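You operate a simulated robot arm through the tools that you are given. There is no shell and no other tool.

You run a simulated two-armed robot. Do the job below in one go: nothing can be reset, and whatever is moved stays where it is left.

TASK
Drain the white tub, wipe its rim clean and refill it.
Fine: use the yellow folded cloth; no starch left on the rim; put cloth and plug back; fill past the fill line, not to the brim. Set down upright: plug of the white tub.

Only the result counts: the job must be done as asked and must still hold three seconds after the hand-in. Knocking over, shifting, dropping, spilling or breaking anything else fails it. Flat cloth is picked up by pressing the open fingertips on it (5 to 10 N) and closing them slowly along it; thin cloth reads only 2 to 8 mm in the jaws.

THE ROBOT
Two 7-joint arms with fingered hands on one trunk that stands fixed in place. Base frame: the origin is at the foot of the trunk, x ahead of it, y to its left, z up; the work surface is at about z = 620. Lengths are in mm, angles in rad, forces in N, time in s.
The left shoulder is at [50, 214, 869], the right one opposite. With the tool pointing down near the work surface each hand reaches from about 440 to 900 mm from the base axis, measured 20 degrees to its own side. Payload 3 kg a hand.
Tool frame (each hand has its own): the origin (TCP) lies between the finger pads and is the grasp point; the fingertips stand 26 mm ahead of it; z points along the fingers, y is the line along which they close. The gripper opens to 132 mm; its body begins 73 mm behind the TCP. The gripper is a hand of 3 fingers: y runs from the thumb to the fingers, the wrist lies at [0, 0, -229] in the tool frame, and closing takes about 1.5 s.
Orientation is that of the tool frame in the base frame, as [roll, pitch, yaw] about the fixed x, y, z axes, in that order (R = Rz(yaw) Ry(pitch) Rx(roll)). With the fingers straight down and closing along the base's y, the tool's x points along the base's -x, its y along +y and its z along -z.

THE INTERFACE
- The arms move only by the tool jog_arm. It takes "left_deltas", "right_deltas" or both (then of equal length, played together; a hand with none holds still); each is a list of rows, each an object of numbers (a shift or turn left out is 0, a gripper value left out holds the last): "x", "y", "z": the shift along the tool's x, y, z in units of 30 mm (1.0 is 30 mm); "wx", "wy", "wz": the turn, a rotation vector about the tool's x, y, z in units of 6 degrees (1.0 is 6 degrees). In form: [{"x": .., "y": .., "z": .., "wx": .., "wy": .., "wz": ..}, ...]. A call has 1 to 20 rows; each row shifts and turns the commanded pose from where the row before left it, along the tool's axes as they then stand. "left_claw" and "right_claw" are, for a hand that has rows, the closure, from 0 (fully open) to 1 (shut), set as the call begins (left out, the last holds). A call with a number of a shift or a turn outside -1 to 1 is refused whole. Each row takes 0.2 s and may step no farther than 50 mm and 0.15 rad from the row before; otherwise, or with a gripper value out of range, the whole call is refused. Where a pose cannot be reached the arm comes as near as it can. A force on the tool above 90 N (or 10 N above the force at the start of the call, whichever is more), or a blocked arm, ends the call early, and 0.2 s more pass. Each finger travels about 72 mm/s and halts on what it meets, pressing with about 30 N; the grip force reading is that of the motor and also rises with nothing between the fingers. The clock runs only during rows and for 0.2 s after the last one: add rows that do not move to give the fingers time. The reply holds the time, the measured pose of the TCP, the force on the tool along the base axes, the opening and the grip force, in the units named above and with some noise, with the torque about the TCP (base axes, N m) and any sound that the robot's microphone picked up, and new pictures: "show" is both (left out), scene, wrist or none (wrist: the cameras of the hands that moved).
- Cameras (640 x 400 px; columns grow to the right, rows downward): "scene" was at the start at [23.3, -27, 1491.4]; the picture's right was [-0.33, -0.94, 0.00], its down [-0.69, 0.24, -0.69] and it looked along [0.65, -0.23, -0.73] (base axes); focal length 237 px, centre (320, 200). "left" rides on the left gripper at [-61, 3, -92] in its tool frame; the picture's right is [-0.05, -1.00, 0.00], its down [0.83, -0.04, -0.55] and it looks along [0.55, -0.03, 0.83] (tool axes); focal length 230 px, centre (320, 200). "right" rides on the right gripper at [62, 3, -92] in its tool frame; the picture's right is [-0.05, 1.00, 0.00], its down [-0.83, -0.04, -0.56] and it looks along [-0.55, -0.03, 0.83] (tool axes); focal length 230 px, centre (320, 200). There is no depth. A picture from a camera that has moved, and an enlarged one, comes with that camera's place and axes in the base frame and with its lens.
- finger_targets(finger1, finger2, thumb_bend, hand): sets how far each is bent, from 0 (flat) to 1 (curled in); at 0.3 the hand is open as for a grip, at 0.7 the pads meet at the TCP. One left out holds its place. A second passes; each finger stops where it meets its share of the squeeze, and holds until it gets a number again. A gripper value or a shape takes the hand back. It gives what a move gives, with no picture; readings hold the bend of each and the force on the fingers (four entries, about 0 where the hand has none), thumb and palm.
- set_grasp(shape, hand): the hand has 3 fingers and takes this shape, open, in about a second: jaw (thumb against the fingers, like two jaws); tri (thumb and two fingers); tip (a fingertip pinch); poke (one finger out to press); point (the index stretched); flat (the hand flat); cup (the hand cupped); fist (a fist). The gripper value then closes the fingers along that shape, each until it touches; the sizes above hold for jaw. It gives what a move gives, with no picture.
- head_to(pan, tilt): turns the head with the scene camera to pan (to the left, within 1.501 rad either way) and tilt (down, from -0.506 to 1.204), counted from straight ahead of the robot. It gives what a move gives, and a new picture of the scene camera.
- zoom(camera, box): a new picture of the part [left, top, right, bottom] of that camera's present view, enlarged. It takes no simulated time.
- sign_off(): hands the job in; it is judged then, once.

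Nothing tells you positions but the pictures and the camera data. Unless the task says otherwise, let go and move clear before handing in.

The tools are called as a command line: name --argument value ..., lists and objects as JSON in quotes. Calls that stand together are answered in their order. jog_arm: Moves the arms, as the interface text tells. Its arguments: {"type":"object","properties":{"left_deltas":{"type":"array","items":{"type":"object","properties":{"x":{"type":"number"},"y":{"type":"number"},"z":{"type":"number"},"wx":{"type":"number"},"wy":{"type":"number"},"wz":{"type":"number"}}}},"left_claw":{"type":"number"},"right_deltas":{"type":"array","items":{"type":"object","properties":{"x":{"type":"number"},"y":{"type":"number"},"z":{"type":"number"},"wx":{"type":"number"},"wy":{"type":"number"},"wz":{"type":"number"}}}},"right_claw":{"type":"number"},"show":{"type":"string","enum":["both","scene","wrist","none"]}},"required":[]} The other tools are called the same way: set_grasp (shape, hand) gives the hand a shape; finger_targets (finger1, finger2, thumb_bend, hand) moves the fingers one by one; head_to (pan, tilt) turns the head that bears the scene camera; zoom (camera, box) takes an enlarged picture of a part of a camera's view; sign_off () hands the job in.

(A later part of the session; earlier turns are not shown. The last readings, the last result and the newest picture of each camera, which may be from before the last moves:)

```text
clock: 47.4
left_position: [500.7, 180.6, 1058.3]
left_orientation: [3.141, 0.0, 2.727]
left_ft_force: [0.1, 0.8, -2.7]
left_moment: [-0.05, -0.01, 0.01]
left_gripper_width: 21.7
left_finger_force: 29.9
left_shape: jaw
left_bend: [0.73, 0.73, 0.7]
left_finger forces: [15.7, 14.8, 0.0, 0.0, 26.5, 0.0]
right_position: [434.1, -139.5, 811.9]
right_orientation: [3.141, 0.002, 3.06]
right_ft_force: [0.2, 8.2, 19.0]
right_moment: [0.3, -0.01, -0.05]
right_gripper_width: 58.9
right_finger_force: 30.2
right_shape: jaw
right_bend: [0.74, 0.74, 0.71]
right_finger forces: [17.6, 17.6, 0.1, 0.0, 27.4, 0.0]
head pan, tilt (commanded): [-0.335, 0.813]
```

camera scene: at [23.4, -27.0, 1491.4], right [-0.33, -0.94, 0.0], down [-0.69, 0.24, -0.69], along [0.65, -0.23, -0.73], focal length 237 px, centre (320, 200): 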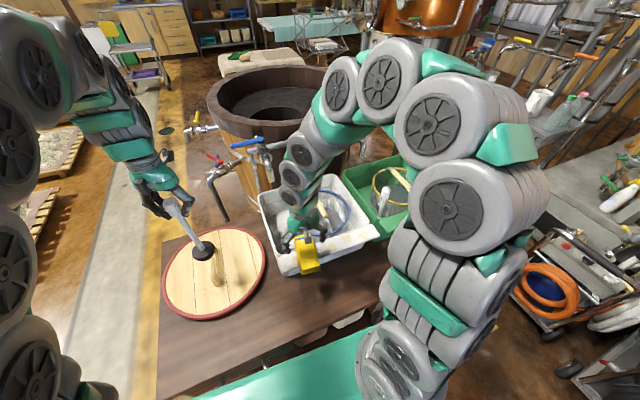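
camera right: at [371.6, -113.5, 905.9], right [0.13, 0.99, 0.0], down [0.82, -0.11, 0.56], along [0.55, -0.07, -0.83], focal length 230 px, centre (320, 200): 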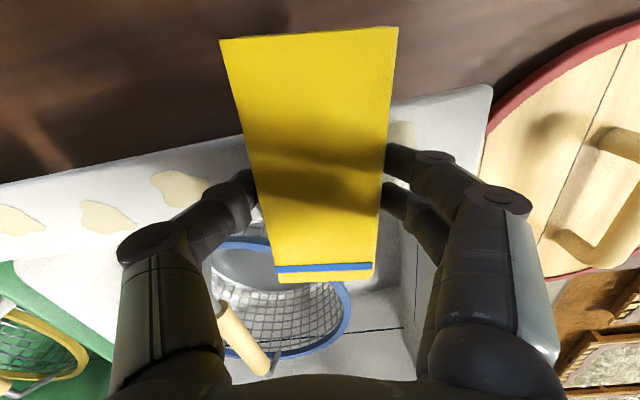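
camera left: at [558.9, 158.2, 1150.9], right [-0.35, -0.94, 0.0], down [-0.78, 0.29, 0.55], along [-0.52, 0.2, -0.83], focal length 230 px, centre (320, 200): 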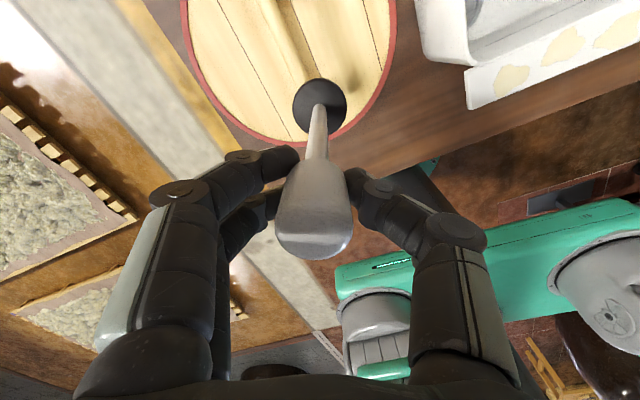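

jog_arm --right_deltas '[{"x": -0.04, "y": -0.28, "z": -0.005}, {"x": -0.04, "y": -0.28}, {"x": -0.04, "y": -0.28}, {"x": -0.04, "y": -0.28}, {"x": -0.04, "y": -0.28}, {"x": -0.04, "y": -0.28}, {"x": -0.04, "y": -0.28}, {"x": -0.04, "y": -0.28}, {"x": -0.04, "y": -0.28}, {"x": -0.04, "y": -0.28}]' --show "none"

zoom --camera "scene" --box '[260, 190, 390, 290]'

```text
clock: 49.6
left_position: [501.0, 181.5, 1059.2]
left_orientation: [3.141, 0.0, 2.728]
left_ft_force: [0.3, -0.4, -2.0]
left_moment: [0.0, 0.0, 0.0]
left_gripper_width: 21.4
left_finger_force: 29.9
left_shape: jaw
left_bend: [0.73, 0.73, 0.7]
left_finger forces: [15.7, 14.7, 0.0, 0.0, 26.4, 0.0]
right_position: [437.3, -223.1, 811.3]
right_orientation: [3.141, 0.001, 3.06]
right_ft_force: [0.2, 6.2, 12.6]
right_moment: [0.26, 0.01, -0.03]
right_gripper_width: 59.0
right_finger_force: 30.3
right_shape: jaw
right_bend: [0.74, 0.74, 0.71]
right_finger forces: [17.0, 17.0, 0.1, 0.1, 28.2, 0.0]
head pan, tilt (commanded): [-0.335, 0.813]
```

```text
4.00 times, centred on (325, 240) of scene
camera zoom: at [23.2, -26.9, 1491.4], right [-0.33, -0.94, 0.0], down [-0.69, 0.24, -0.69], along [0.65, -0.23, -0.73], focal length 947 px, centre (300, 40)
```

zoom: 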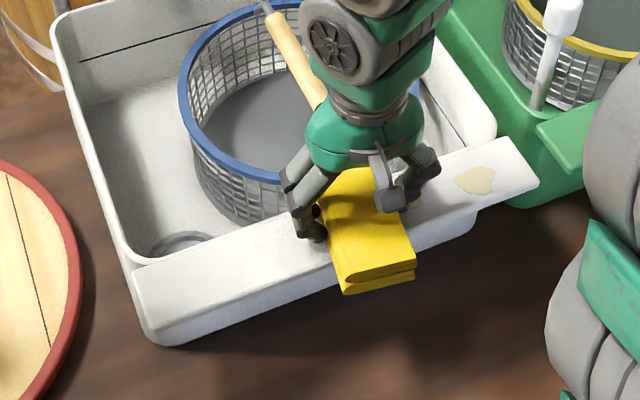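

Patches 1 and 2 are gone. I continue to the right end at about 13 N.

jog_arm --right_deltas '[{"x": -0.04, "y": -0.28}, {"x": -0.04, "y": -0.28}, {"x": -0.04, "y": -0.28}, {"x": -0.04, "y": -0.28}, {"x": -0.04, "y": -0.28}, {"x": -0.04, "y": -0.28}, {"x": -0.04, "y": -0.28}, {"x": -0.04, "y": -0.28}, {"x": -0.04, "y": -0.28}, {"x": -0.04, "y": -0.28}, {"x": -0.04, "y": -0.28}, {"x": -0.04, "y": -0.28}, {"x": -0.04, "y": -0.28}, {"x": -0.04, "y": -0.28}, {"x": -0.04, "y": -0.28}, {"x": -0.04, "y": -0.28}, {"x": -0.04, "y": -0.28}]' --show "none"

zoom --camera "scene" --box '[260, 180, 400, 290]'

```text
clock: 53.2
left_position: [500.0, 181.9, 1058.5]
left_orientation: [3.142, 0.002, 2.728]
left_ft_force: [0.0, 0.6, -2.9]
left_moment: [0.01, 0.0, 0.03]
left_gripper_width: 21.6
left_finger_force: 30.1
left_shape: jaw
left_bend: [0.73, 0.73, 0.7]
left_finger forces: [15.6, 14.8, 0.1, 0.0, 26.4, 0.1]
right_position: [445.9, -367.6, 812.5]
right_orientation: [3.141, 0.0, 3.059]
right_ft_force: [-0.2, 3.3, 5.9]
right_moment: [0.13, -0.01, -0.02]
right_gripper_width: 58.7
right_finger_force: 30.0
right_shape: jaw
right_bend: [0.74, 0.74, 0.71]
right_finger forces: [16.1, 16.2, 0.1, 0.0, 28.8, 0.0]
head pan, tilt (commanded): [-0.335, 0.813]
```

```text
3.64 times, centred on (330, 235) of scene
camera zoom: at [23.3, -27.0, 1491.4], right [-0.33, -0.94, 0.0], down [-0.69, 0.24, -0.69], along [0.65, -0.23, -0.73], focal length 861 px, centre (284, 73)
```

zoom: 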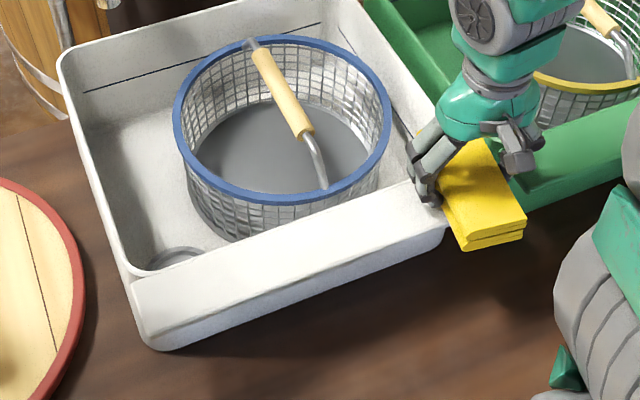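

Four patches are gone; I'll make one more full pass to the left for good measure, starting with the right-end patch.

jog_arm --right_deltas '[{"z": 0.015}, {"x": 0.04, "y": 0.28}, {"x": 0.04, "y": 0.28}, {"x": 0.04, "y": 0.28}, {"x": 0.04, "y": 0.28}, {"x": 0.04, "y": 0.28}, {"x": 0.04, "y": 0.28}, {"x": 0.04, "y": 0.28}, {"x": 0.04, "y": 0.28}]' --show "none"

zoom --camera "scene" --box '[260, 180, 400, 290]'

```text
clock: 55.2
left_position: [500.4, 180.8, 1058.8]
left_orientation: [-3.141, 0.0, 2.728]
left_ft_force: [-0.2, -0.6, -2.9]
left_moment: [-0.02, 0.02, -0.08]
left_gripper_width: 21.6
left_finger_force: 30.2
left_shape: jaw
left_bend: [0.73, 0.73, 0.7]
left_finger forces: [15.7, 14.8, 0.0, 0.1, 26.4, 0.0]
right_position: [441.7, -299.3, 811.0]
right_orientation: [-3.141, -0.001, 3.06]
right_ft_force: [-0.9, -5.5, 12.8]
right_moment: [-0.12, 0.01, 0.0]
right_gripper_width: 59.0
right_finger_force: 29.3
right_shape: jaw
right_bend: [0.74, 0.74, 0.71]
right_finger forces: [14.1, 14.1, 0.1, 0.0, 33.7, 0.0]
head pan, tilt (commanded): [-0.335, 0.813]
```

```text
3.64 times, centred on (330, 235) of scene
camera zoom: at [23.2, -27.0, 1491.4], right [-0.33, -0.94, 0.0], down [-0.69, 0.24, -0.69], along [0.65, -0.23, -0.73], focal length 861 px, centre (284, 73)
```

zoom: 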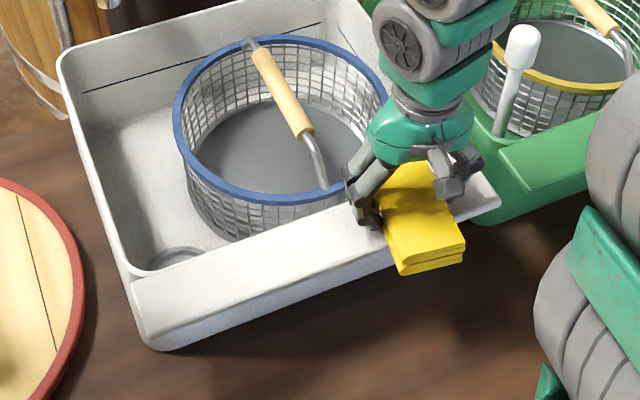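

jog_arm --right_deltas '[{"x": 0.042, "y": 0.29}, {"x": 0.042, "y": 0.29}, {"x": 0.042, "y": 0.29}, {"x": 0.042, "y": 0.29}, {"x": 0.042, "y": 0.29}, {"x": 0.042, "y": 0.29}, {"x": 0.042, "y": 0.29}, {"x": 0.042, "y": 0.29}, {"x": 0.042, "y": 0.29}, {"x": 0.042, "y": 0.29}, {"x": 0.042, "y": 0.29}, {"x": 0.042, "y": 0.29}, {"x": 0.042, "y": 0.29}]' --show "none"

zoom --camera "scene" --box '[260, 180, 400, 290]'

```text
clock: 58.0
left_position: [500.4, 180.6, 1058.1]
left_orientation: [3.141, 0.001, 2.726]
left_ft_force: [0.2, 0.0, -2.4]
left_moment: [-0.02, 0.01, 0.02]
left_gripper_width: 21.7
left_finger_force: 30.1
left_shape: jaw
left_bend: [0.73, 0.73, 0.7]
left_finger forces: [15.7, 15.0, 0.0, 0.0, 26.3, 0.1]
right_position: [435.2, -185.0, 812.0]
right_orientation: [-3.14, 0.003, 3.059]
right_ft_force: [1.2, -5.1, 10.4]
right_moment: [-0.06, -0.02, 0.02]
right_gripper_width: 59.1
right_finger_force: 29.9
right_shape: jaw
right_bend: [0.74, 0.74, 0.71]
right_finger forces: [14.2, 14.2, 0.0, 0.0, 33.1, 0.1]
head pan, tilt (commanded): [-0.335, 0.813]
```

```text
3.64 times, centred on (330, 235) of scene
camera zoom: at [23.3, -27.1, 1491.4], right [-0.33, -0.94, 0.0], down [-0.69, 0.24, -0.69], along [0.65, -0.23, -0.73], focal length 861 px, centre (284, 73)
```

zoom: 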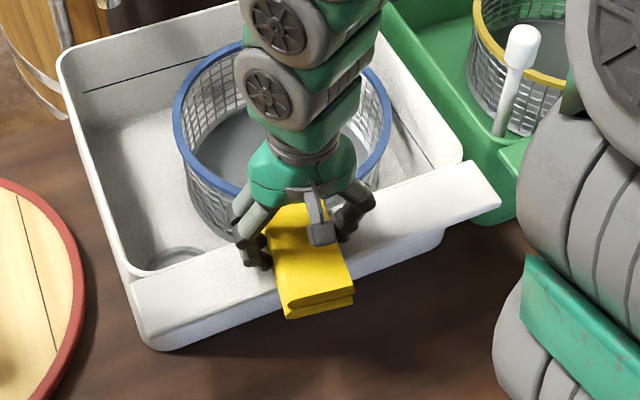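

The rim looks clean everywhere so far; I complete the pass to the left end and lift off.

jog_arm --right_deltas '[{"x": 0.042, "y": 0.29}, {"x": 0.042, "y": 0.29}, {"x": 0.042, "y": 0.29}, {"x": 0.042, "y": 0.29}, {"x": 0.042, "y": 0.29}, {"x": 0.042, "y": 0.29}, {"x": 0.042, "y": 0.29}, {"x": 0.042, "y": 0.29}, {"x": 0.042, "y": 0.29}, {"x": 0.042, "y": 0.29}, {"x": 0.042, "y": 0.29}, {"x": 0.042, "y": 0.29}, {"z": -0.1}, {"z": -0.4}, {"z": -0.8}, {"z": -0.9}, {"z": -0.9}, {}]' --show "both"

zoom --camera "scene" --box '[260, 180, 400, 290]'

zoom --camera "right" --box '[0, 0, 640, 400]'

```text
clock: 61.8
left_position: [501.1, 181.4, 1057.7]
left_orientation: [3.141, 0.0, 2.727]
left_ft_force: [-0.6, -0.3, -2.1]
left_moment: [-0.04, 0.0, -0.01]
left_gripper_width: 21.4
left_finger_force: 30.0
left_shape: jaw
left_bend: [0.73, 0.73, 0.7]
left_finger forces: [15.8, 14.9, 0.0, 0.0, 26.5, 0.0]
right_position: [427.9, -79.5, 903.9]
right_orientation: [-3.141, 0.001, 3.061]
right_ft_force: [0.1, 0.1, -0.9]
right_moment: [-0.04, 0.01, -0.01]
right_gripper_width: 59.0
right_finger_force: 30.1
right_shape: jaw
right_bend: [0.74, 0.74, 0.71]
right_finger forces: [14.6, 14.7, 0.1, 0.0, 29.4, 0.0]
head pan, tilt (commanded): [-0.335, 0.813]
camera scene: at [23.4, -27.0, 1491.4], right [-0.33, -0.94, 0.0], down [-0.69, 0.24, -0.69], along [0.65, -0.23, -0.73], focal length 237 px, centre (320, 200)
camera right: at [367.9, -71.6, 997.1], right [0.13, 0.99, 0.0], down [0.82, -0.11, 0.55], along [0.55, -0.07, -0.83], focal length 230 px, centre (320, 200)
```

scene: 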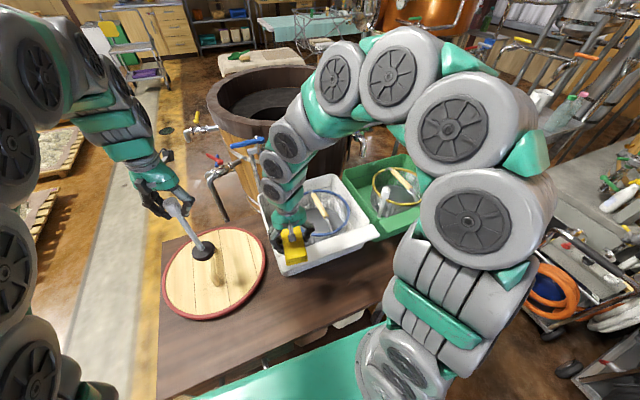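
right: 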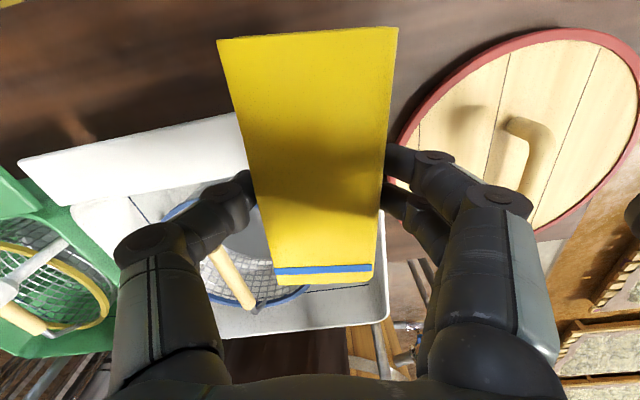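

```text
3.64 times, centred on (330, 235) of scene
camera zoom: at [23.4, -27.0, 1491.4], right [-0.33, -0.94, 0.0], down [-0.69, 0.24, -0.69], along [0.65, -0.23, -0.73], focal length 861 px, centre (284, 73)
```

zoom: 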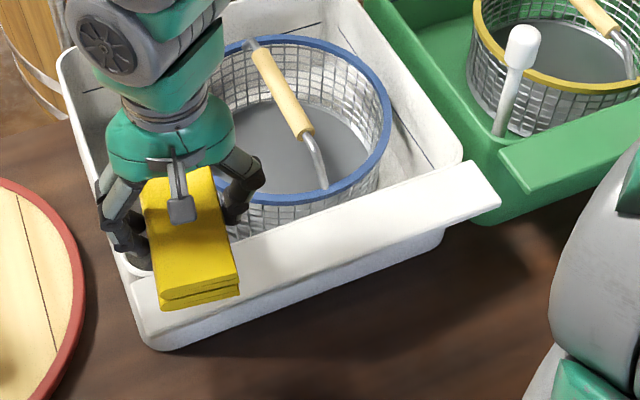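

```text
1.00 times, centred on (320, 200) of right (not enlarged: the box is as wide or as high as the picture)
camera zoom: at [367.9, -71.6, 997.1], right [0.13, 0.99, 0.0], down [0.82, -0.11, 0.55], along [0.55, -0.07, -0.83], focal length 230 px, centre (320, 200)
```

zoom: 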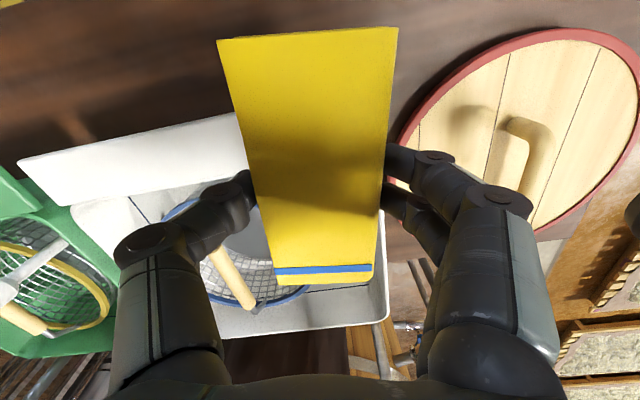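

The rim is clean. Now the cloth goes back to its place (centre ≈ (368,-726)); I carry it high across first.

jog_arm --right_deltas '[{"z": -0.7}, {"z": -0.7}, {"x": 0.018, "y": -0.9}, {"x": 0.018, "y": -0.9}, {"x": 0.018, "y": -0.9}, {"x": 0.018, "y": -0.9}, {"x": 0.018, "y": -0.9}, {"x": 0.018, "y": -0.9}, {"x": 0.018, "y": -0.9}, {"x": 0.018, "y": -0.9}, {"x": 0.018, "y": -0.9}, {"x": 0.018, "y": -0.9}, {"x": 0.018, "y": -0.9}, {"x": 0.018, "y": -0.9}, {"x": 0.018, "y": -0.9}, {"x": 0.018, "y": -0.9}, {"x": 0.018, "y": -0.9}, {"x": 0.018, "y": -0.9}]' --show "none"

```text
clock: 65.6
left_position: [500.6, 180.5, 1058.3]
left_orientation: [3.142, -0.001, 2.728]
left_ft_force: [0.4, -0.5, -2.3]
left_moment: [0.01, 0.02, 0.0]
left_gripper_width: 21.6
left_finger_force: 29.6
left_shape: jaw
left_bend: [0.73, 0.73, 0.7]
left_finger forces: [15.8, 15.0, 0.0, 0.0, 26.5, 0.1]
right_position: [384.4, -510.5, 946.0]
right_orientation: [3.141, -0.003, 3.058]
right_ft_force: [-1.2, -0.3, -1.2]
right_moment: [0.0, 0.02, 0.0]
right_gripper_width: 59.1
right_finger_force: 29.7
right_shape: jaw
right_bend: [0.74, 0.74, 0.71]
right_finger forces: [14.8, 14.8, 0.1, 0.0, 29.5, 0.1]
head pan, tilt (commanded): [-0.335, 0.813]
```

jog_arm --left_deltas '[{"x": -0.426, "y": -0.769}, {"x": -0.426, "y": -0.769}, {"x": -0.426, "y": -0.769}, {"x": -0.426, "y": -0.769}, {"x": -0.426, "y": -0.769}, {"x": -0.426, "y": -0.769}, {"x": -0.426, "y": -0.769}, {"x": -0.426, "y": -0.769}, {"x": -0.426, "y": -0.769}, {"x": -0.426, "y": -0.769}, {}, {}, {}, {}, {}, {}, {}, {}, {}]' --right_deltas '[{"x": 0.01, "y": -0.8975}, {"x": 0.01, "y": -0.8975}, {"x": 0.01, "y": -0.8975}, {"x": 0.01, "y": -0.8975}, {"x": 0.01, "y": -0.8975}, {"x": 0.01, "y": -0.8975}, {"x": 0.01, "y": -0.8975}, {"x": 0.01, "y": -0.8975}, {"wz": -0.725}, {"wz": -0.725}, {"z": 0.84}, {"z": 0.84}, {"z": 0.84}, {"z": 0.84}, {"z": 0.84}, {"z": 0.84}, {"z": 0.84}, {"z": 0.84}, {"z": 0.5}]' --show "both"

zoom --camera "scene" --box '[250, 150, 390, 290]'

zoom --camera "left" --box '[200, 0, 440, 160]'

```text
clock: 69.6
left_position: [523.9, -81.4, 1060.0]
left_orientation: [-3.141, 0.0, 2.728]
left_ft_force: [-0.2, 0.9, -2.5]
left_moment: [0.06, -0.03, 0.02]
left_gripper_width: 21.4
left_finger_force: 29.8
left_shape: jaw
left_bend: [0.73, 0.73, 0.7]
left_finger forces: [16.2, 15.4, 0.0, 0.1, 26.6, 0.1]
right_position: [364.1, -724.6, 728.7]
right_orientation: [3.141, 0.002, -3.071]
right_ft_force: [-0.2, 0.2, -1.3]
right_moment: [0.01, 0.01, -0.01]
right_gripper_width: 58.9
right_finger_force: 30.6
right_shape: jaw
right_bend: [0.74, 0.74, 0.71]
right_finger forces: [14.7, 14.5, 0.0, 0.0, 29.2, 0.1]
head pan, tilt (commanded): [-0.335, 0.813]
camera scene: at [23.4, -27.1, 1491.4], right [-0.33, -0.94, 0.0], down [-0.69, 0.24, -0.69], along [0.65, -0.23, -0.73], focal length 237 px, centre (320, 200)
camera right: at [304.1, -725.9, 821.1], right [-0.02, 1.0, 0.0], down [0.83, 0.02, 0.56], along [0.56, 0.01, -0.83], focal length 230 px, centre (320, 200)
camera left: at [582.6, -104.5, 1151.3], right [-0.35, -0.94, 0.0], down [-0.78, 0.29, 0.55], along [-0.52, 0.2, -0.83], focal length 230 px, centre (320, 200)
```

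scene: 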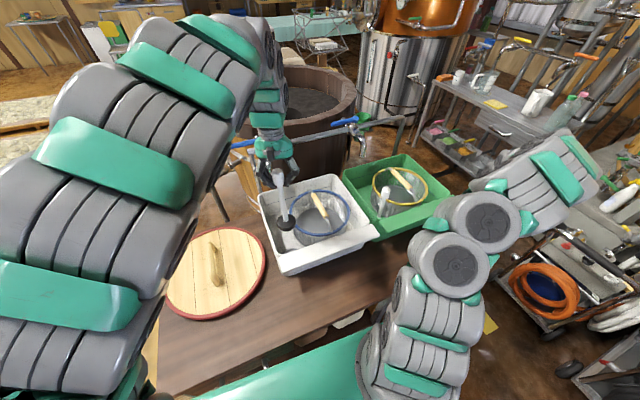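
right: 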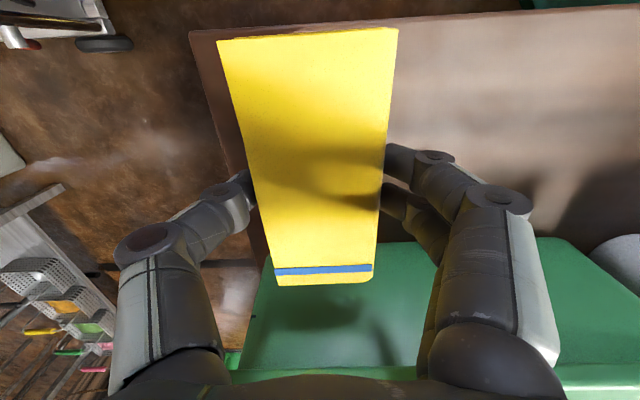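
left: 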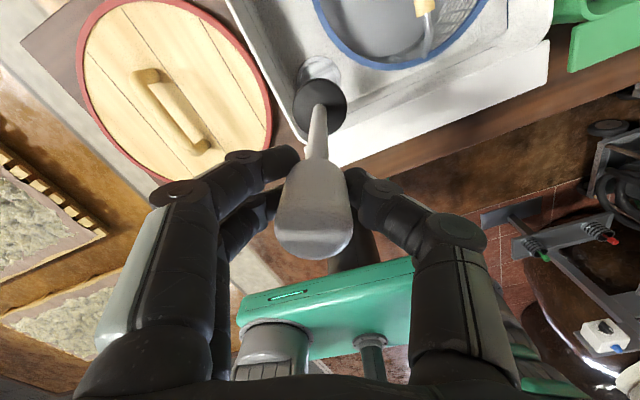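

```text
2.86 times, centred on (320, 220) of scene
camera zoom: at [23.4, -27.1, 1491.4], right [-0.33, -0.94, 0.0], down [-0.69, 0.24, -0.69], along [0.65, -0.23, -0.73], focal length 677 px, centre (320, 143)
```

zoom: 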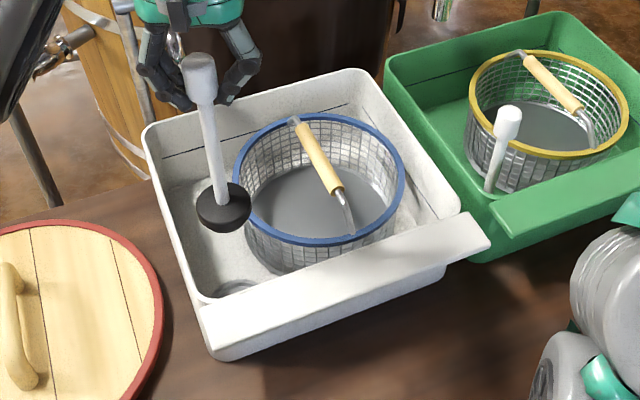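

```text
2.50 times, centred on (320, 80) of left
camera zoom: at [582.6, -104.5, 1151.3], right [-0.35, -0.94, 0.0], down [-0.78, 0.29, 0.55], along [-0.52, 0.2, -0.83], focal length 575 px, centre (320, 500)
```

zoom: 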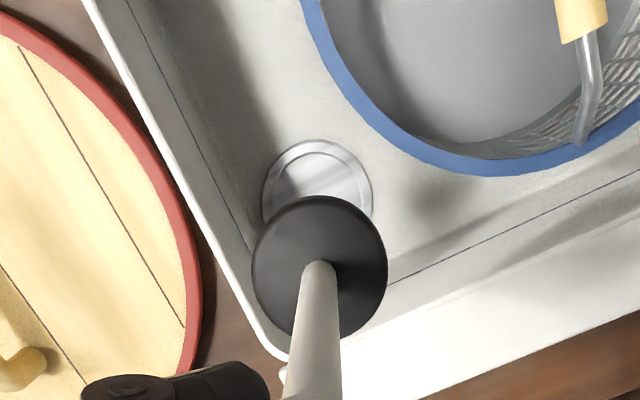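

jog_arm --right_deltas '[{"z": 0.5}, {"z": 0.5}, {"z": 0.5}, {"z": 0.3}, {}]' --show "none"

jog_arm --right_deltas '[{"z": 0.07}, {"z": 0.07}, {}]' --show "none"

```text
clock: 70.8
left_position: [525.2, -81.8, 1059.4]
left_orientation: [-3.141, 0.001, 2.728]
left_ft_force: [0.3, 0.0, -3.0]
left_moment: [0.02, -0.04, 0.02]
left_gripper_width: 21.7
left_finger_force: 30.2
left_shape: jaw
left_bend: [0.73, 0.73, 0.7]
left_finger forces: [16.2, 15.5, 0.1, 0.1, 26.4, 0.0]
right_position: [364.0, -725.0, 675.4]
right_orientation: [3.139, 0.003, -3.072]
right_ft_force: [-0.8, 0.5, -2.3]
right_moment: [0.01, 0.0, -0.01]
right_gripper_width: 59.0
right_finger_force: 29.9
right_shape: jaw
right_bend: [0.74, 0.74, 0.71]
right_finger forces: [14.7, 14.5, 0.0, 0.0, 29.1, 0.0]
head pan, tilt (commanded): [-0.335, 0.813]
```

```text
clock: 71.6
left_position: [524.5, -81.2, 1058.3]
left_orientation: [-3.14, 0.0, 2.729]
left_ft_force: [0.3, 0.2, -1.8]
left_moment: [0.03, -0.03, -0.03]
left_gripper_width: 21.4
left_finger_force: 30.3
left_shape: jaw
left_bend: [0.73, 0.73, 0.7]
left_finger forces: [16.2, 15.5, 0.0, 0.0, 26.5, 0.1]
right_position: [364.7, -724.9, 671.2]
right_orientation: [-3.14, 0.001, -3.072]
right_ft_force: [-0.3, 0.2, -1.1]
right_moment: [-0.01, -0.01, -0.03]
right_gripper_width: 58.9
right_finger_force: 29.9
right_shape: jaw
right_bend: [0.74, 0.74, 0.71]
right_finger forces: [14.8, 14.4, 0.0, 0.1, 29.2, 0.1]
head pan, tilt (commanded): [-0.335, 0.813]
```

jog_arm --right_deltas '[{"z": 0.07}, {"z": 0.07}, {}]' --show "none"

jog_arm --right_deltas '[{"z": 0.05}, {"z": 0.05}, {}]' --show "none"

```text
clock: 72.4
left_position: [524.7, -81.9, 1060.1]
left_orientation: [3.141, 0.001, 2.729]
left_ft_force: [0.3, 0.0, -3.2]
left_moment: [-0.01, 0.0, 0.0]
left_gripper_width: 21.4
left_finger_force: 30.2
left_shape: jaw
left_bend: [0.73, 0.73, 0.7]
left_finger forces: [16.2, 15.6, 0.1, 0.0, 26.5, 0.0]
right_position: [365.2, -724.7, 667.6]
right_orientation: [3.141, -0.001, -3.073]
right_ft_force: [0.4, -0.1, -0.1]
right_moment: [0.02, -0.01, 0.02]
right_gripper_width: 59.0
right_finger_force: 29.8
right_shape: jaw
right_bend: [0.74, 0.74, 0.71]
right_finger forces: [14.7, 14.5, 0.1, 0.1, 29.2, 0.1]
head pan, tilt (commanded): [-0.335, 0.813]
```

```text
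clock: 73.2
left_position: [525.6, -81.2, 1058.9]
left_orientation: [-3.141, 0.0, 2.726]
left_ft_force: [0.3, -0.6, -2.8]
left_moment: [-0.01, 0.01, -0.01]
left_gripper_width: 21.8
left_finger_force: 30.2
left_shape: jaw
left_bend: [0.73, 0.73, 0.7]
left_finger forces: [16.2, 15.4, 0.0, 0.0, 26.5, 0.1]
right_position: [364.0, -724.7, 664.1]
right_orientation: [3.141, 0.001, -3.071]
right_ft_force: [-0.1, -0.3, -1.3]
right_moment: [0.01, 0.03, 0.01]
right_gripper_width: 59.2
right_finger_force: 29.7
right_shape: jaw
right_bend: [0.74, 0.74, 0.71]
right_finger forces: [14.7, 14.5, 0.0, 0.1, 29.2, 0.0]
head pan, tilt (commanded): [-0.335, 0.813]
```

jog_arm --right_deltas '[{"z": 0.05}, {"z": 0.05}, {}]' --show "none"

jog_arm --right_deltas '[{"z": 0.05}, {"z": 0.05}, {}]' --show "wrist"

```text
clock: 74.0
left_position: [524.4, -81.1, 1058.7]
left_orientation: [-3.141, 0.0, 2.729]
left_ft_force: [0.3, -0.1, -2.2]
left_moment: [-0.03, -0.01, 0.03]
left_gripper_width: 21.4
left_finger_force: 29.5
left_shape: jaw
left_bend: [0.73, 0.73, 0.7]
left_finger forces: [16.2, 15.4, 0.0, 0.0, 26.6, 0.0]
right_position: [365.1, -725.1, 661.7]
right_orientation: [-3.14, 0.002, -3.07]
right_ft_force: [0.1, -0.1, 0.2]
right_moment: [0.0, 0.04, 0.01]
right_gripper_width: 59.2
right_finger_force: 30.5
right_shape: jaw
right_bend: [0.74, 0.74, 0.71]
right_finger forces: [14.6, 14.5, 0.1, 0.1, 29.2, 0.0]
head pan, tilt (commanded): [-0.335, 0.813]
```

```text
clock: 74.8
left_position: [523.5, -81.3, 1058.8]
left_orientation: [3.138, 0.0, 2.727]
left_ft_force: [0.1, 0.8, -2.1]
left_moment: [0.01, 0.0, -0.03]
left_gripper_width: 21.6
left_finger_force: 29.9
left_shape: jaw
left_bend: [0.73, 0.73, 0.7]
left_finger forces: [16.2, 15.6, 0.1, 0.0, 26.5, 0.0]
right_position: [363.7, -725.0, 659.1]
right_orientation: [-3.141, 0.002, -3.071]
right_ft_force: [1.1, 0.5, -1.2]
right_moment: [-0.02, -0.04, 0.02]
right_gripper_width: 59.1
right_finger_force: 29.3
right_shape: jaw
right_bend: [0.74, 0.74, 0.71]
right_finger forces: [14.7, 14.5, 0.0, 0.1, 29.2, 0.0]
head pan, tilt (commanded): [-0.335, 0.813]
camera right: at [304.2, -725.4, 750.6], right [-0.02, 1.0, 0.0], down [0.83, 0.01, 0.56], along [0.56, 0.01, -0.83], focal length 230 px, centre (320, 200)
```

right: 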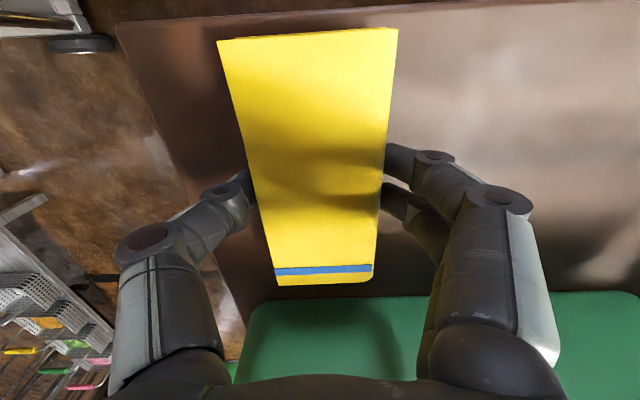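

jog_arm --right_deltas '[{"z": 0.05}, {"z": 0.04}, {}]' --show "none"

jog_arm --right_deltas '[{"z": 0.04}, {"z": 0.04}, {}]' --show "none"

```text
clock: 75.6
left_position: [524.5, -81.6, 1059.0]
left_orientation: [3.141, 0.001, 2.727]
left_ft_force: [-0.3, 1.0, -2.6]
left_moment: [0.0, -0.01, -0.02]
left_gripper_width: 21.5
left_finger_force: 29.7
left_shape: jaw
left_bend: [0.73, 0.73, 0.7]
left_finger forces: [16.2, 15.5, 0.0, 0.0, 26.5, 0.0]
right_position: [365.8, -725.8, 655.2]
right_orientation: [3.141, -0.001, -3.071]
right_ft_force: [0.2, -0.1, -0.5]
right_moment: [-0.01, -0.01, 0.02]
right_gripper_width: 59.2
right_finger_force: 30.6
right_shape: jaw
right_bend: [0.74, 0.74, 0.71]
right_finger forces: [14.6, 14.5, 0.0, 0.1, 29.3, 0.1]
head pan, tilt (commanded): [-0.335, 0.813]
```

```text
clock: 76.4
left_position: [524.8, -81.9, 1059.3]
left_orientation: [-3.142, 0.002, 2.728]
left_ft_force: [0.4, 0.4, -2.1]
left_moment: [0.01, -0.01, 0.02]
left_gripper_width: 21.2
left_finger_force: 30.4
left_shape: jaw
left_bend: [0.73, 0.73, 0.7]
left_finger forces: [16.2, 15.5, 0.0, 0.1, 26.5, 0.0]
right_position: [365.8, -723.3, 653.2]
right_orientation: [-3.141, 0.0, -3.071]
right_ft_force: [-0.5, -0.1, -1.2]
right_moment: [-0.01, -0.01, 0.01]
right_gripper_width: 58.9
right_finger_force: 29.5
right_shape: jaw
right_bend: [0.74, 0.74, 0.71]
right_finger forces: [14.7, 14.5, 0.0, 0.0, 29.2, 0.0]
head pan, tilt (commanded): [-0.335, 0.813]
```

jog_arm --right_deltas '[{"z": 0.04}, {"z": 0.04}, {}]' --show "none"

jog_arm --right_deltas '[{"z": 0.04}, {"z": 0.04}, {}]' --show "wrist"

zoom --camera "right" --box '[190, 0, 440, 300]'

```text
clock: 77.2
left_position: [524.3, -81.7, 1060.0]
left_orientation: [-3.141, 0.0, 2.727]
left_ft_force: [-0.1, 0.0, -1.8]
left_moment: [0.01, 0.0, 0.04]
left_gripper_width: 21.6
left_finger_force: 29.7
left_shape: jaw
left_bend: [0.73, 0.73, 0.7]
left_finger forces: [16.3, 15.6, 0.0, 0.0, 26.4, 0.0]
right_position: [364.4, -724.1, 651.6]
right_orientation: [-3.14, 0.002, -3.071]
right_ft_force: [-1.4, 0.2, 13.5]
right_moment: [0.18, 0.01, 0.01]
right_gripper_width: 58.8
right_finger_force: 30.6
right_shape: jaw
right_bend: [0.74, 0.74, 0.71]
right_finger forces: [14.9, 14.9, 0.0, 0.0, 29.5, 0.0]
head pan, tilt (commanded): [-0.335, 0.813]
```

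```text
clock: 78.0
left_position: [523.5, -82.4, 1059.0]
left_orientation: [-3.141, -0.001, 2.728]
left_ft_force: [0.8, -0.2, -2.1]
left_moment: [-0.02, -0.01, -0.01]
left_gripper_width: 21.4
left_finger_force: 29.9
left_shape: jaw
left_bend: [0.73, 0.73, 0.7]
left_finger forces: [16.2, 15.5, 0.1, 0.0, 26.5, 0.1]
right_position: [364.1, -725.5, 649.3]
right_orientation: [-3.139, 0.002, -3.072]
right_ft_force: [-1.8, 1.5, 40.5]
right_moment: [0.14, 0.0, 0.01]
right_gripper_width: 59.0
right_finger_force: 30.5
right_shape: jaw
right_bend: [0.74, 0.74, 0.71]
right_finger forces: [17.2, 17.2, 0.0, 0.0, 33.1, 0.0]
head pan, tilt (commanded): [-0.335, 0.813]
camera right: at [304.2, -725.9, 741.8], right [-0.02, 1.0, 0.0], down [0.83, 0.02, 0.56], along [0.56, 0.01, -0.83], focal length 230 px, centre (320, 200)
```

right: 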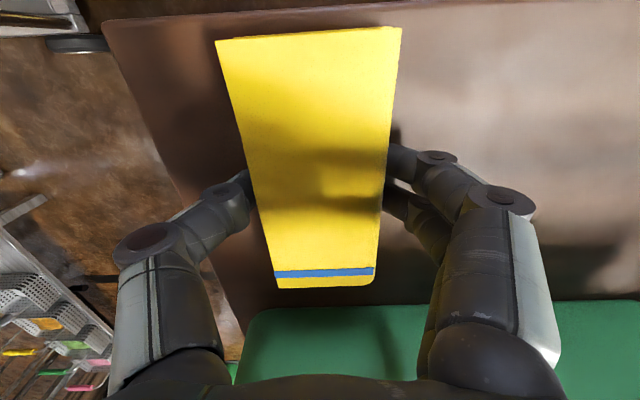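

```text
1.33 times, centred on (315, 150) of right
camera zoom: at [304.2, -725.9, 741.8], right [-0.02, 1.0, 0.0], down [0.83, 0.02, 0.56], along [0.56, 0.01, -0.83], focal length 307 px, centre (327, 267)
```

zoom: 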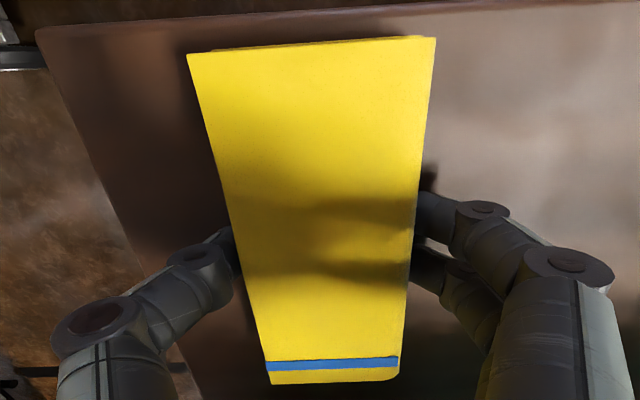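

The cloth is on the table. I relieve the pressure, open the fingers, and lift away.

jog_arm --right_deltas '[{"z": -0.06}, {}]' --show "none"

jog_arm --right_deltas '[{}, {}, {}, {}, {}, {"z": -0.2}, {"z": -0.6}, {"z": -0.9}, {"z": -0.9}, {"z": -0.9}, {"z": -0.9}, {"z": -0.9}]' --right_claw 0.28 --show "wrist"

```text
clock: 78.6
left_position: [523.9, -80.3, 1058.4]
left_orientation: [3.139, -0.001, 2.729]
left_ft_force: [-0.2, -0.2, -1.6]
left_moment: [0.02, 0.0, 0.0]
left_gripper_width: 21.6
left_finger_force: 30.0
left_shape: jaw
left_bend: [0.73, 0.73, 0.7]
left_finger forces: [16.2, 15.6, 0.1, 0.1, 26.5, 0.0]
right_position: [364.4, -725.2, 650.7]
right_orientation: [3.141, 0.003, -3.071]
right_ft_force: [3.2, -2.2, 21.1]
right_moment: [-0.01, -0.05, 0.03]
right_gripper_width: 59.4
right_finger_force: 29.9
right_shape: jaw
right_bend: [0.74, 0.74, 0.71]
right_finger forces: [15.7, 15.6, 0.1, 0.0, 33.9, 0.1]
head pan, tilt (commanded): [-0.335, 0.813]
```

```text
clock: 81.2
left_position: [524.9, -82.0, 1059.4]
left_orientation: [-3.141, 0.0, 2.727]
left_ft_force: [0.4, -0.2, -2.2]
left_moment: [0.0, -0.02, -0.02]
left_gripper_width: 21.6
left_finger_force: 29.9
left_shape: jaw
left_bend: [0.73, 0.73, 0.7]
left_finger forces: [16.1, 15.5, 0.0, 0.1, 26.4, 0.0]
right_position: [364.3, -724.8, 810.4]
right_orientation: [-3.141, 0.001, -3.072]
right_ft_force: [0.6, 0.8, 0.2]
right_moment: [0.03, 0.02, -0.04]
right_gripper_width: 94.6
right_finger_force: 0.0
right_shape: jaw
right_bend: [0.66, 0.66, 0.63]
right_finger forces: [0.0, 0.1, 0.0, 0.2, 0.1, 0.0]
head pan, tilt (commanded): [-0.335, 0.813]
camera right: at [303.8, -725.6, 902.7], right [-0.02, 1.0, 0.0], down [0.83, 0.01, 0.56], along [0.56, 0.01, -0.83], focal length 230 px, centre (320, 200)
```

right: 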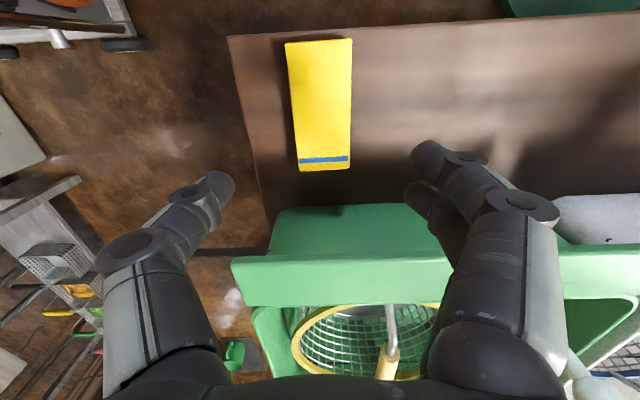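

The cloth is back within a few mm of its original place. Now I lower the plug with the left hand back over the drain, along the same vertical line it came out.

jog_arm --left_deltas '[{"z": 0.8}, {"z": 0.8}, {"z": 0.8}, {"z": 0.8}, {"z": 0.8}, {"z": 0.8}, {"z": 0.6}, {"z": 0.6}, {"z": 0.4}, {}]' --show "both"

zoom --camera "left" --box '[220, 40, 420, 220]'

zoom --camera "scene" --box '[250, 170, 350, 270]'

```text
clock: 83.4
left_position: [524.9, -82.6, 866.0]
left_orientation: [-3.141, 0.0, 2.729]
left_ft_force: [-0.4, 0.9, -2.6]
left_moment: [0.06, 0.0, -0.01]
left_gripper_width: 21.1
left_finger_force: 30.1
left_shape: jaw
left_bend: [0.73, 0.73, 0.7]
left_finger forces: [16.2, 15.8, 0.1, 0.1, 26.4, 0.1]
right_position: [364.7, -725.3, 809.5]
right_orientation: [-3.141, 0.003, -3.071]
right_ft_force: [-0.1, 0.5, -0.4]
right_moment: [-0.02, 0.04, 0.03]
right_gripper_width: 94.9
right_finger_force: 0.0
right_shape: jaw
right_bend: [0.66, 0.66, 0.63]
right_finger forces: [0.1, 0.0, 0.0, 0.0, 0.1, 0.0]
head pan, tilt (commanded): [-0.335, 0.813]
camera scene: at [23.4, -27.1, 1491.4], right [-0.33, -0.94, 0.0], down [-0.69, 0.24, -0.69], along [0.65, -0.23, -0.73], focal length 237 px, centre (320, 200)
camera left: at [583.7, -104.9, 958.4], right [-0.35, -0.94, 0.0], down [-0.78, 0.29, 0.56], along [-0.52, 0.2, -0.83], focal length 230 px, centre (320, 200)
```

scene: 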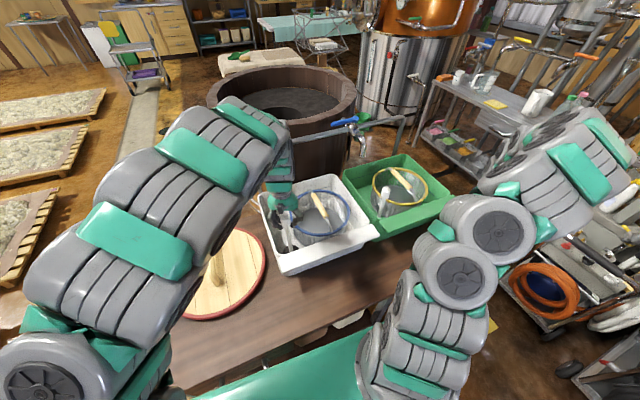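
left: 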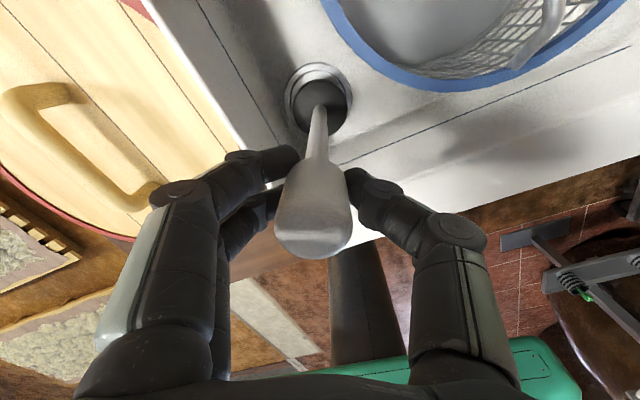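

```text
2.22 times, centred on (320, 130) of left
camera zoom: at [583.7, -104.9, 958.4], right [-0.35, -0.94, 0.0], down [-0.78, 0.29, 0.56], along [-0.52, 0.2, -0.83], focal length 511 px, centre (320, 356)
```

zoom: 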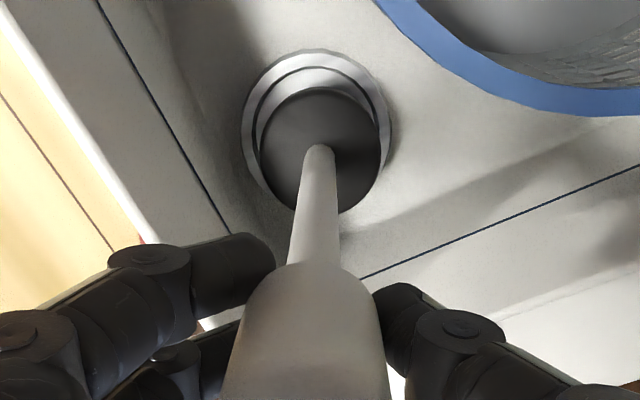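

```text
4.00 times, centred on (300, 220) of scene
camera zoom: at [23.4, -27.1, 1491.4], right [-0.33, -0.94, 0.0], down [-0.69, 0.24, -0.69], along [0.65, -0.23, -0.73], focal length 947 px, centre (400, 120)
```

zoom: 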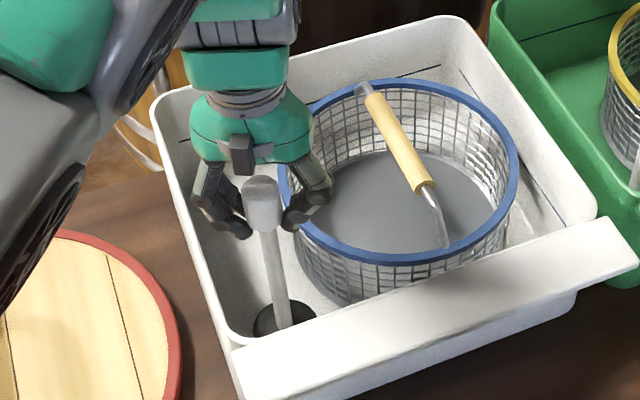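

jog_arm --left_deltas '[{"x": -0.012, "y": 0.038, "z": 0.15}, {"z": 0.2}, {"z": 0.2}, {}]' --show "wrist"

zoom --camera "left" --box '[220, 40, 420, 220]'

```text
clock: 84.4
left_position: [525.9, -81.1, 850.8]
left_orientation: [3.141, 0.001, 2.728]
left_ft_force: [0.1, 0.5, -2.3]
left_moment: [-0.04, -0.01, -0.05]
left_gripper_width: 21.3
left_finger_force: 30.0
left_shape: jaw
left_bend: [0.73, 0.73, 0.7]
left_finger forces: [16.3, 15.7, 0.1, 0.0, 26.5, 0.0]
right_position: [364.2, -723.8, 809.4]
right_orientation: [3.142, 0.003, -3.073]
right_ft_force: [0.2, 0.2, -0.5]
right_moment: [0.0, -0.01, 0.02]
right_gripper_width: 94.7
right_finger_force: 0.1
right_shape: jaw
right_bend: [0.66, 0.66, 0.63]
right_finger forces: [0.0, 0.1, 0.1, 0.0, 0.1, 0.0]
head pan, tilt (commanded): [-0.335, 0.813]
camera left: at [584.5, -104.0, 942.4], right [-0.35, -0.94, 0.0], down [-0.78, 0.29, 0.55], along [-0.52, 0.2, -0.83], focal length 230 px, centre (320, 200)
```

left: 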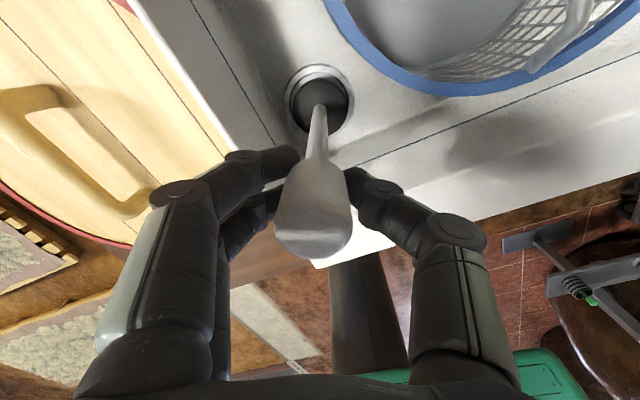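

```text
2.22 times, centred on (320, 130) of left
camera zoom: at [584.5, -104.0, 942.4], right [-0.35, -0.94, 0.0], down [-0.78, 0.29, 0.55], along [-0.52, 0.2, -0.83], focal length 511 px, centre (320, 356)
```

zoom: 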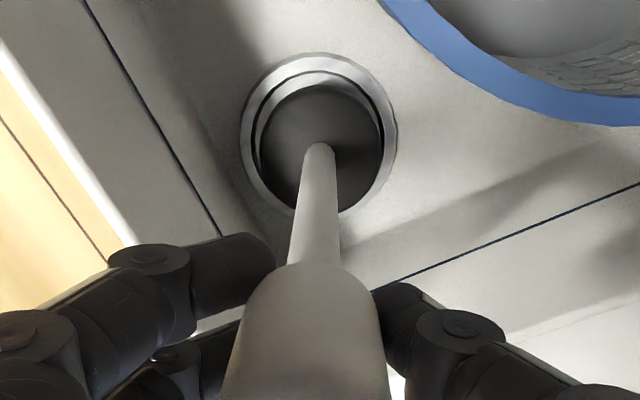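

jog_arm --left_deltas '[{"z": 0.1}, {"z": 0.1}, {"z": 0.08}, {}]' --show "none"

```text
clock: 85.4
left_position: [526.7, -82.1, 842.2]
left_orientation: [3.141, 0.001, 2.726]
left_ft_force: [0.1, -0.3, -2.9]
left_moment: [0.01, -0.01, 0.01]
left_gripper_width: 21.5
left_finger_force: 30.0
left_shape: jaw
left_bend: [0.73, 0.73, 0.7]
left_finger forces: [16.3, 15.7, 0.0, 0.0, 26.4, 0.0]
right_position: [364.3, -723.6, 809.7]
right_orientation: [-3.142, 0.0, -3.071]
right_ft_force: [0.2, 0.3, 0.5]
right_moment: [-0.02, -0.02, 0.01]
right_gripper_width: 94.8
right_finger_force: 0.0
right_shape: jaw
right_bend: [0.66, 0.66, 0.63]
right_finger forces: [0.0, 0.0, 0.0, 0.1, 0.0, 0.1]
head pan, tilt (commanded): [-0.335, 0.813]
```

jog_arm --left_deltas '[{"z": 0.05}, {"z": 0.04}, {}]' --show "wrist"

zoom --camera "left" --box '[220, 40, 420, 220]'

```text
clock: 86.2
left_position: [525.2, -82.5, 841.6]
left_orientation: [-3.141, 0.001, 2.729]
left_ft_force: [-0.9, -2.8, 19.5]
left_moment: [-0.02, 0.01, 0.03]
left_gripper_width: 22.0
left_finger_force: 30.1
left_shape: jaw
left_bend: [0.73, 0.73, 0.71]
left_finger forces: [18.4, 18.1, 0.0, 0.0, 33.7, 0.0]
right_position: [365.1, -724.8, 809.3]
right_orientation: [3.141, 0.002, -3.072]
right_ft_force: [0.2, -0.1, -0.6]
right_moment: [0.0, 0.0, -0.03]
right_gripper_width: 94.7
right_finger_force: 0.0
right_shape: jaw
right_bend: [0.66, 0.66, 0.63]
right_finger forces: [0.1, 0.1, 0.0, 0.1, 0.0, 0.0]
head pan, tilt (commanded): [-0.335, 0.813]
camera left: at [584.2, -104.4, 932.3], right [-0.35, -0.94, 0.0], down [-0.78, 0.3, 0.55], along [-0.52, 0.2, -0.83], focal length 230 px, centre (320, 200)
```

left: 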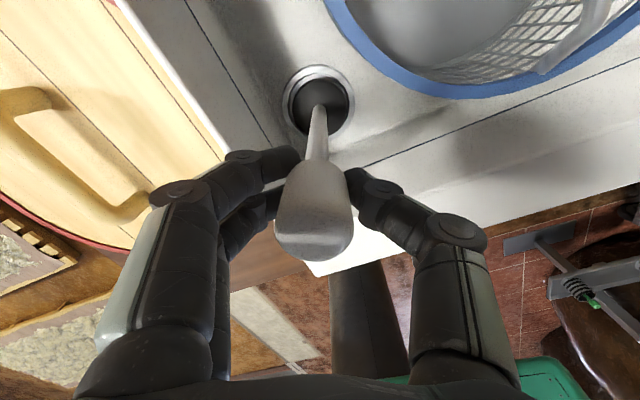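

```text
2.22 times, centred on (320, 130) of left
camera zoom: at [584.2, -104.4, 932.3], right [-0.35, -0.94, 0.0], down [-0.78, 0.3, 0.55], along [-0.52, 0.2, -0.83], focal length 511 px, centre (320, 356)
```

zoom: 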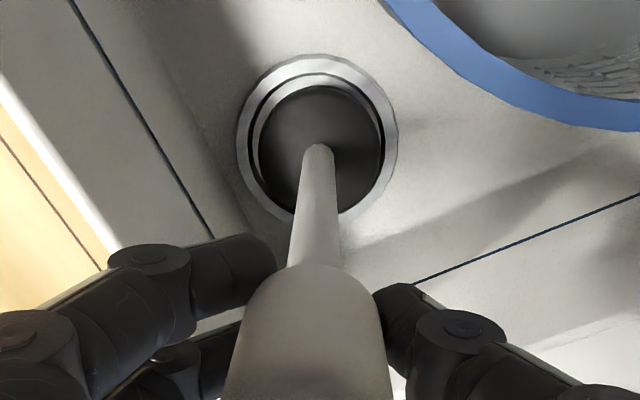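

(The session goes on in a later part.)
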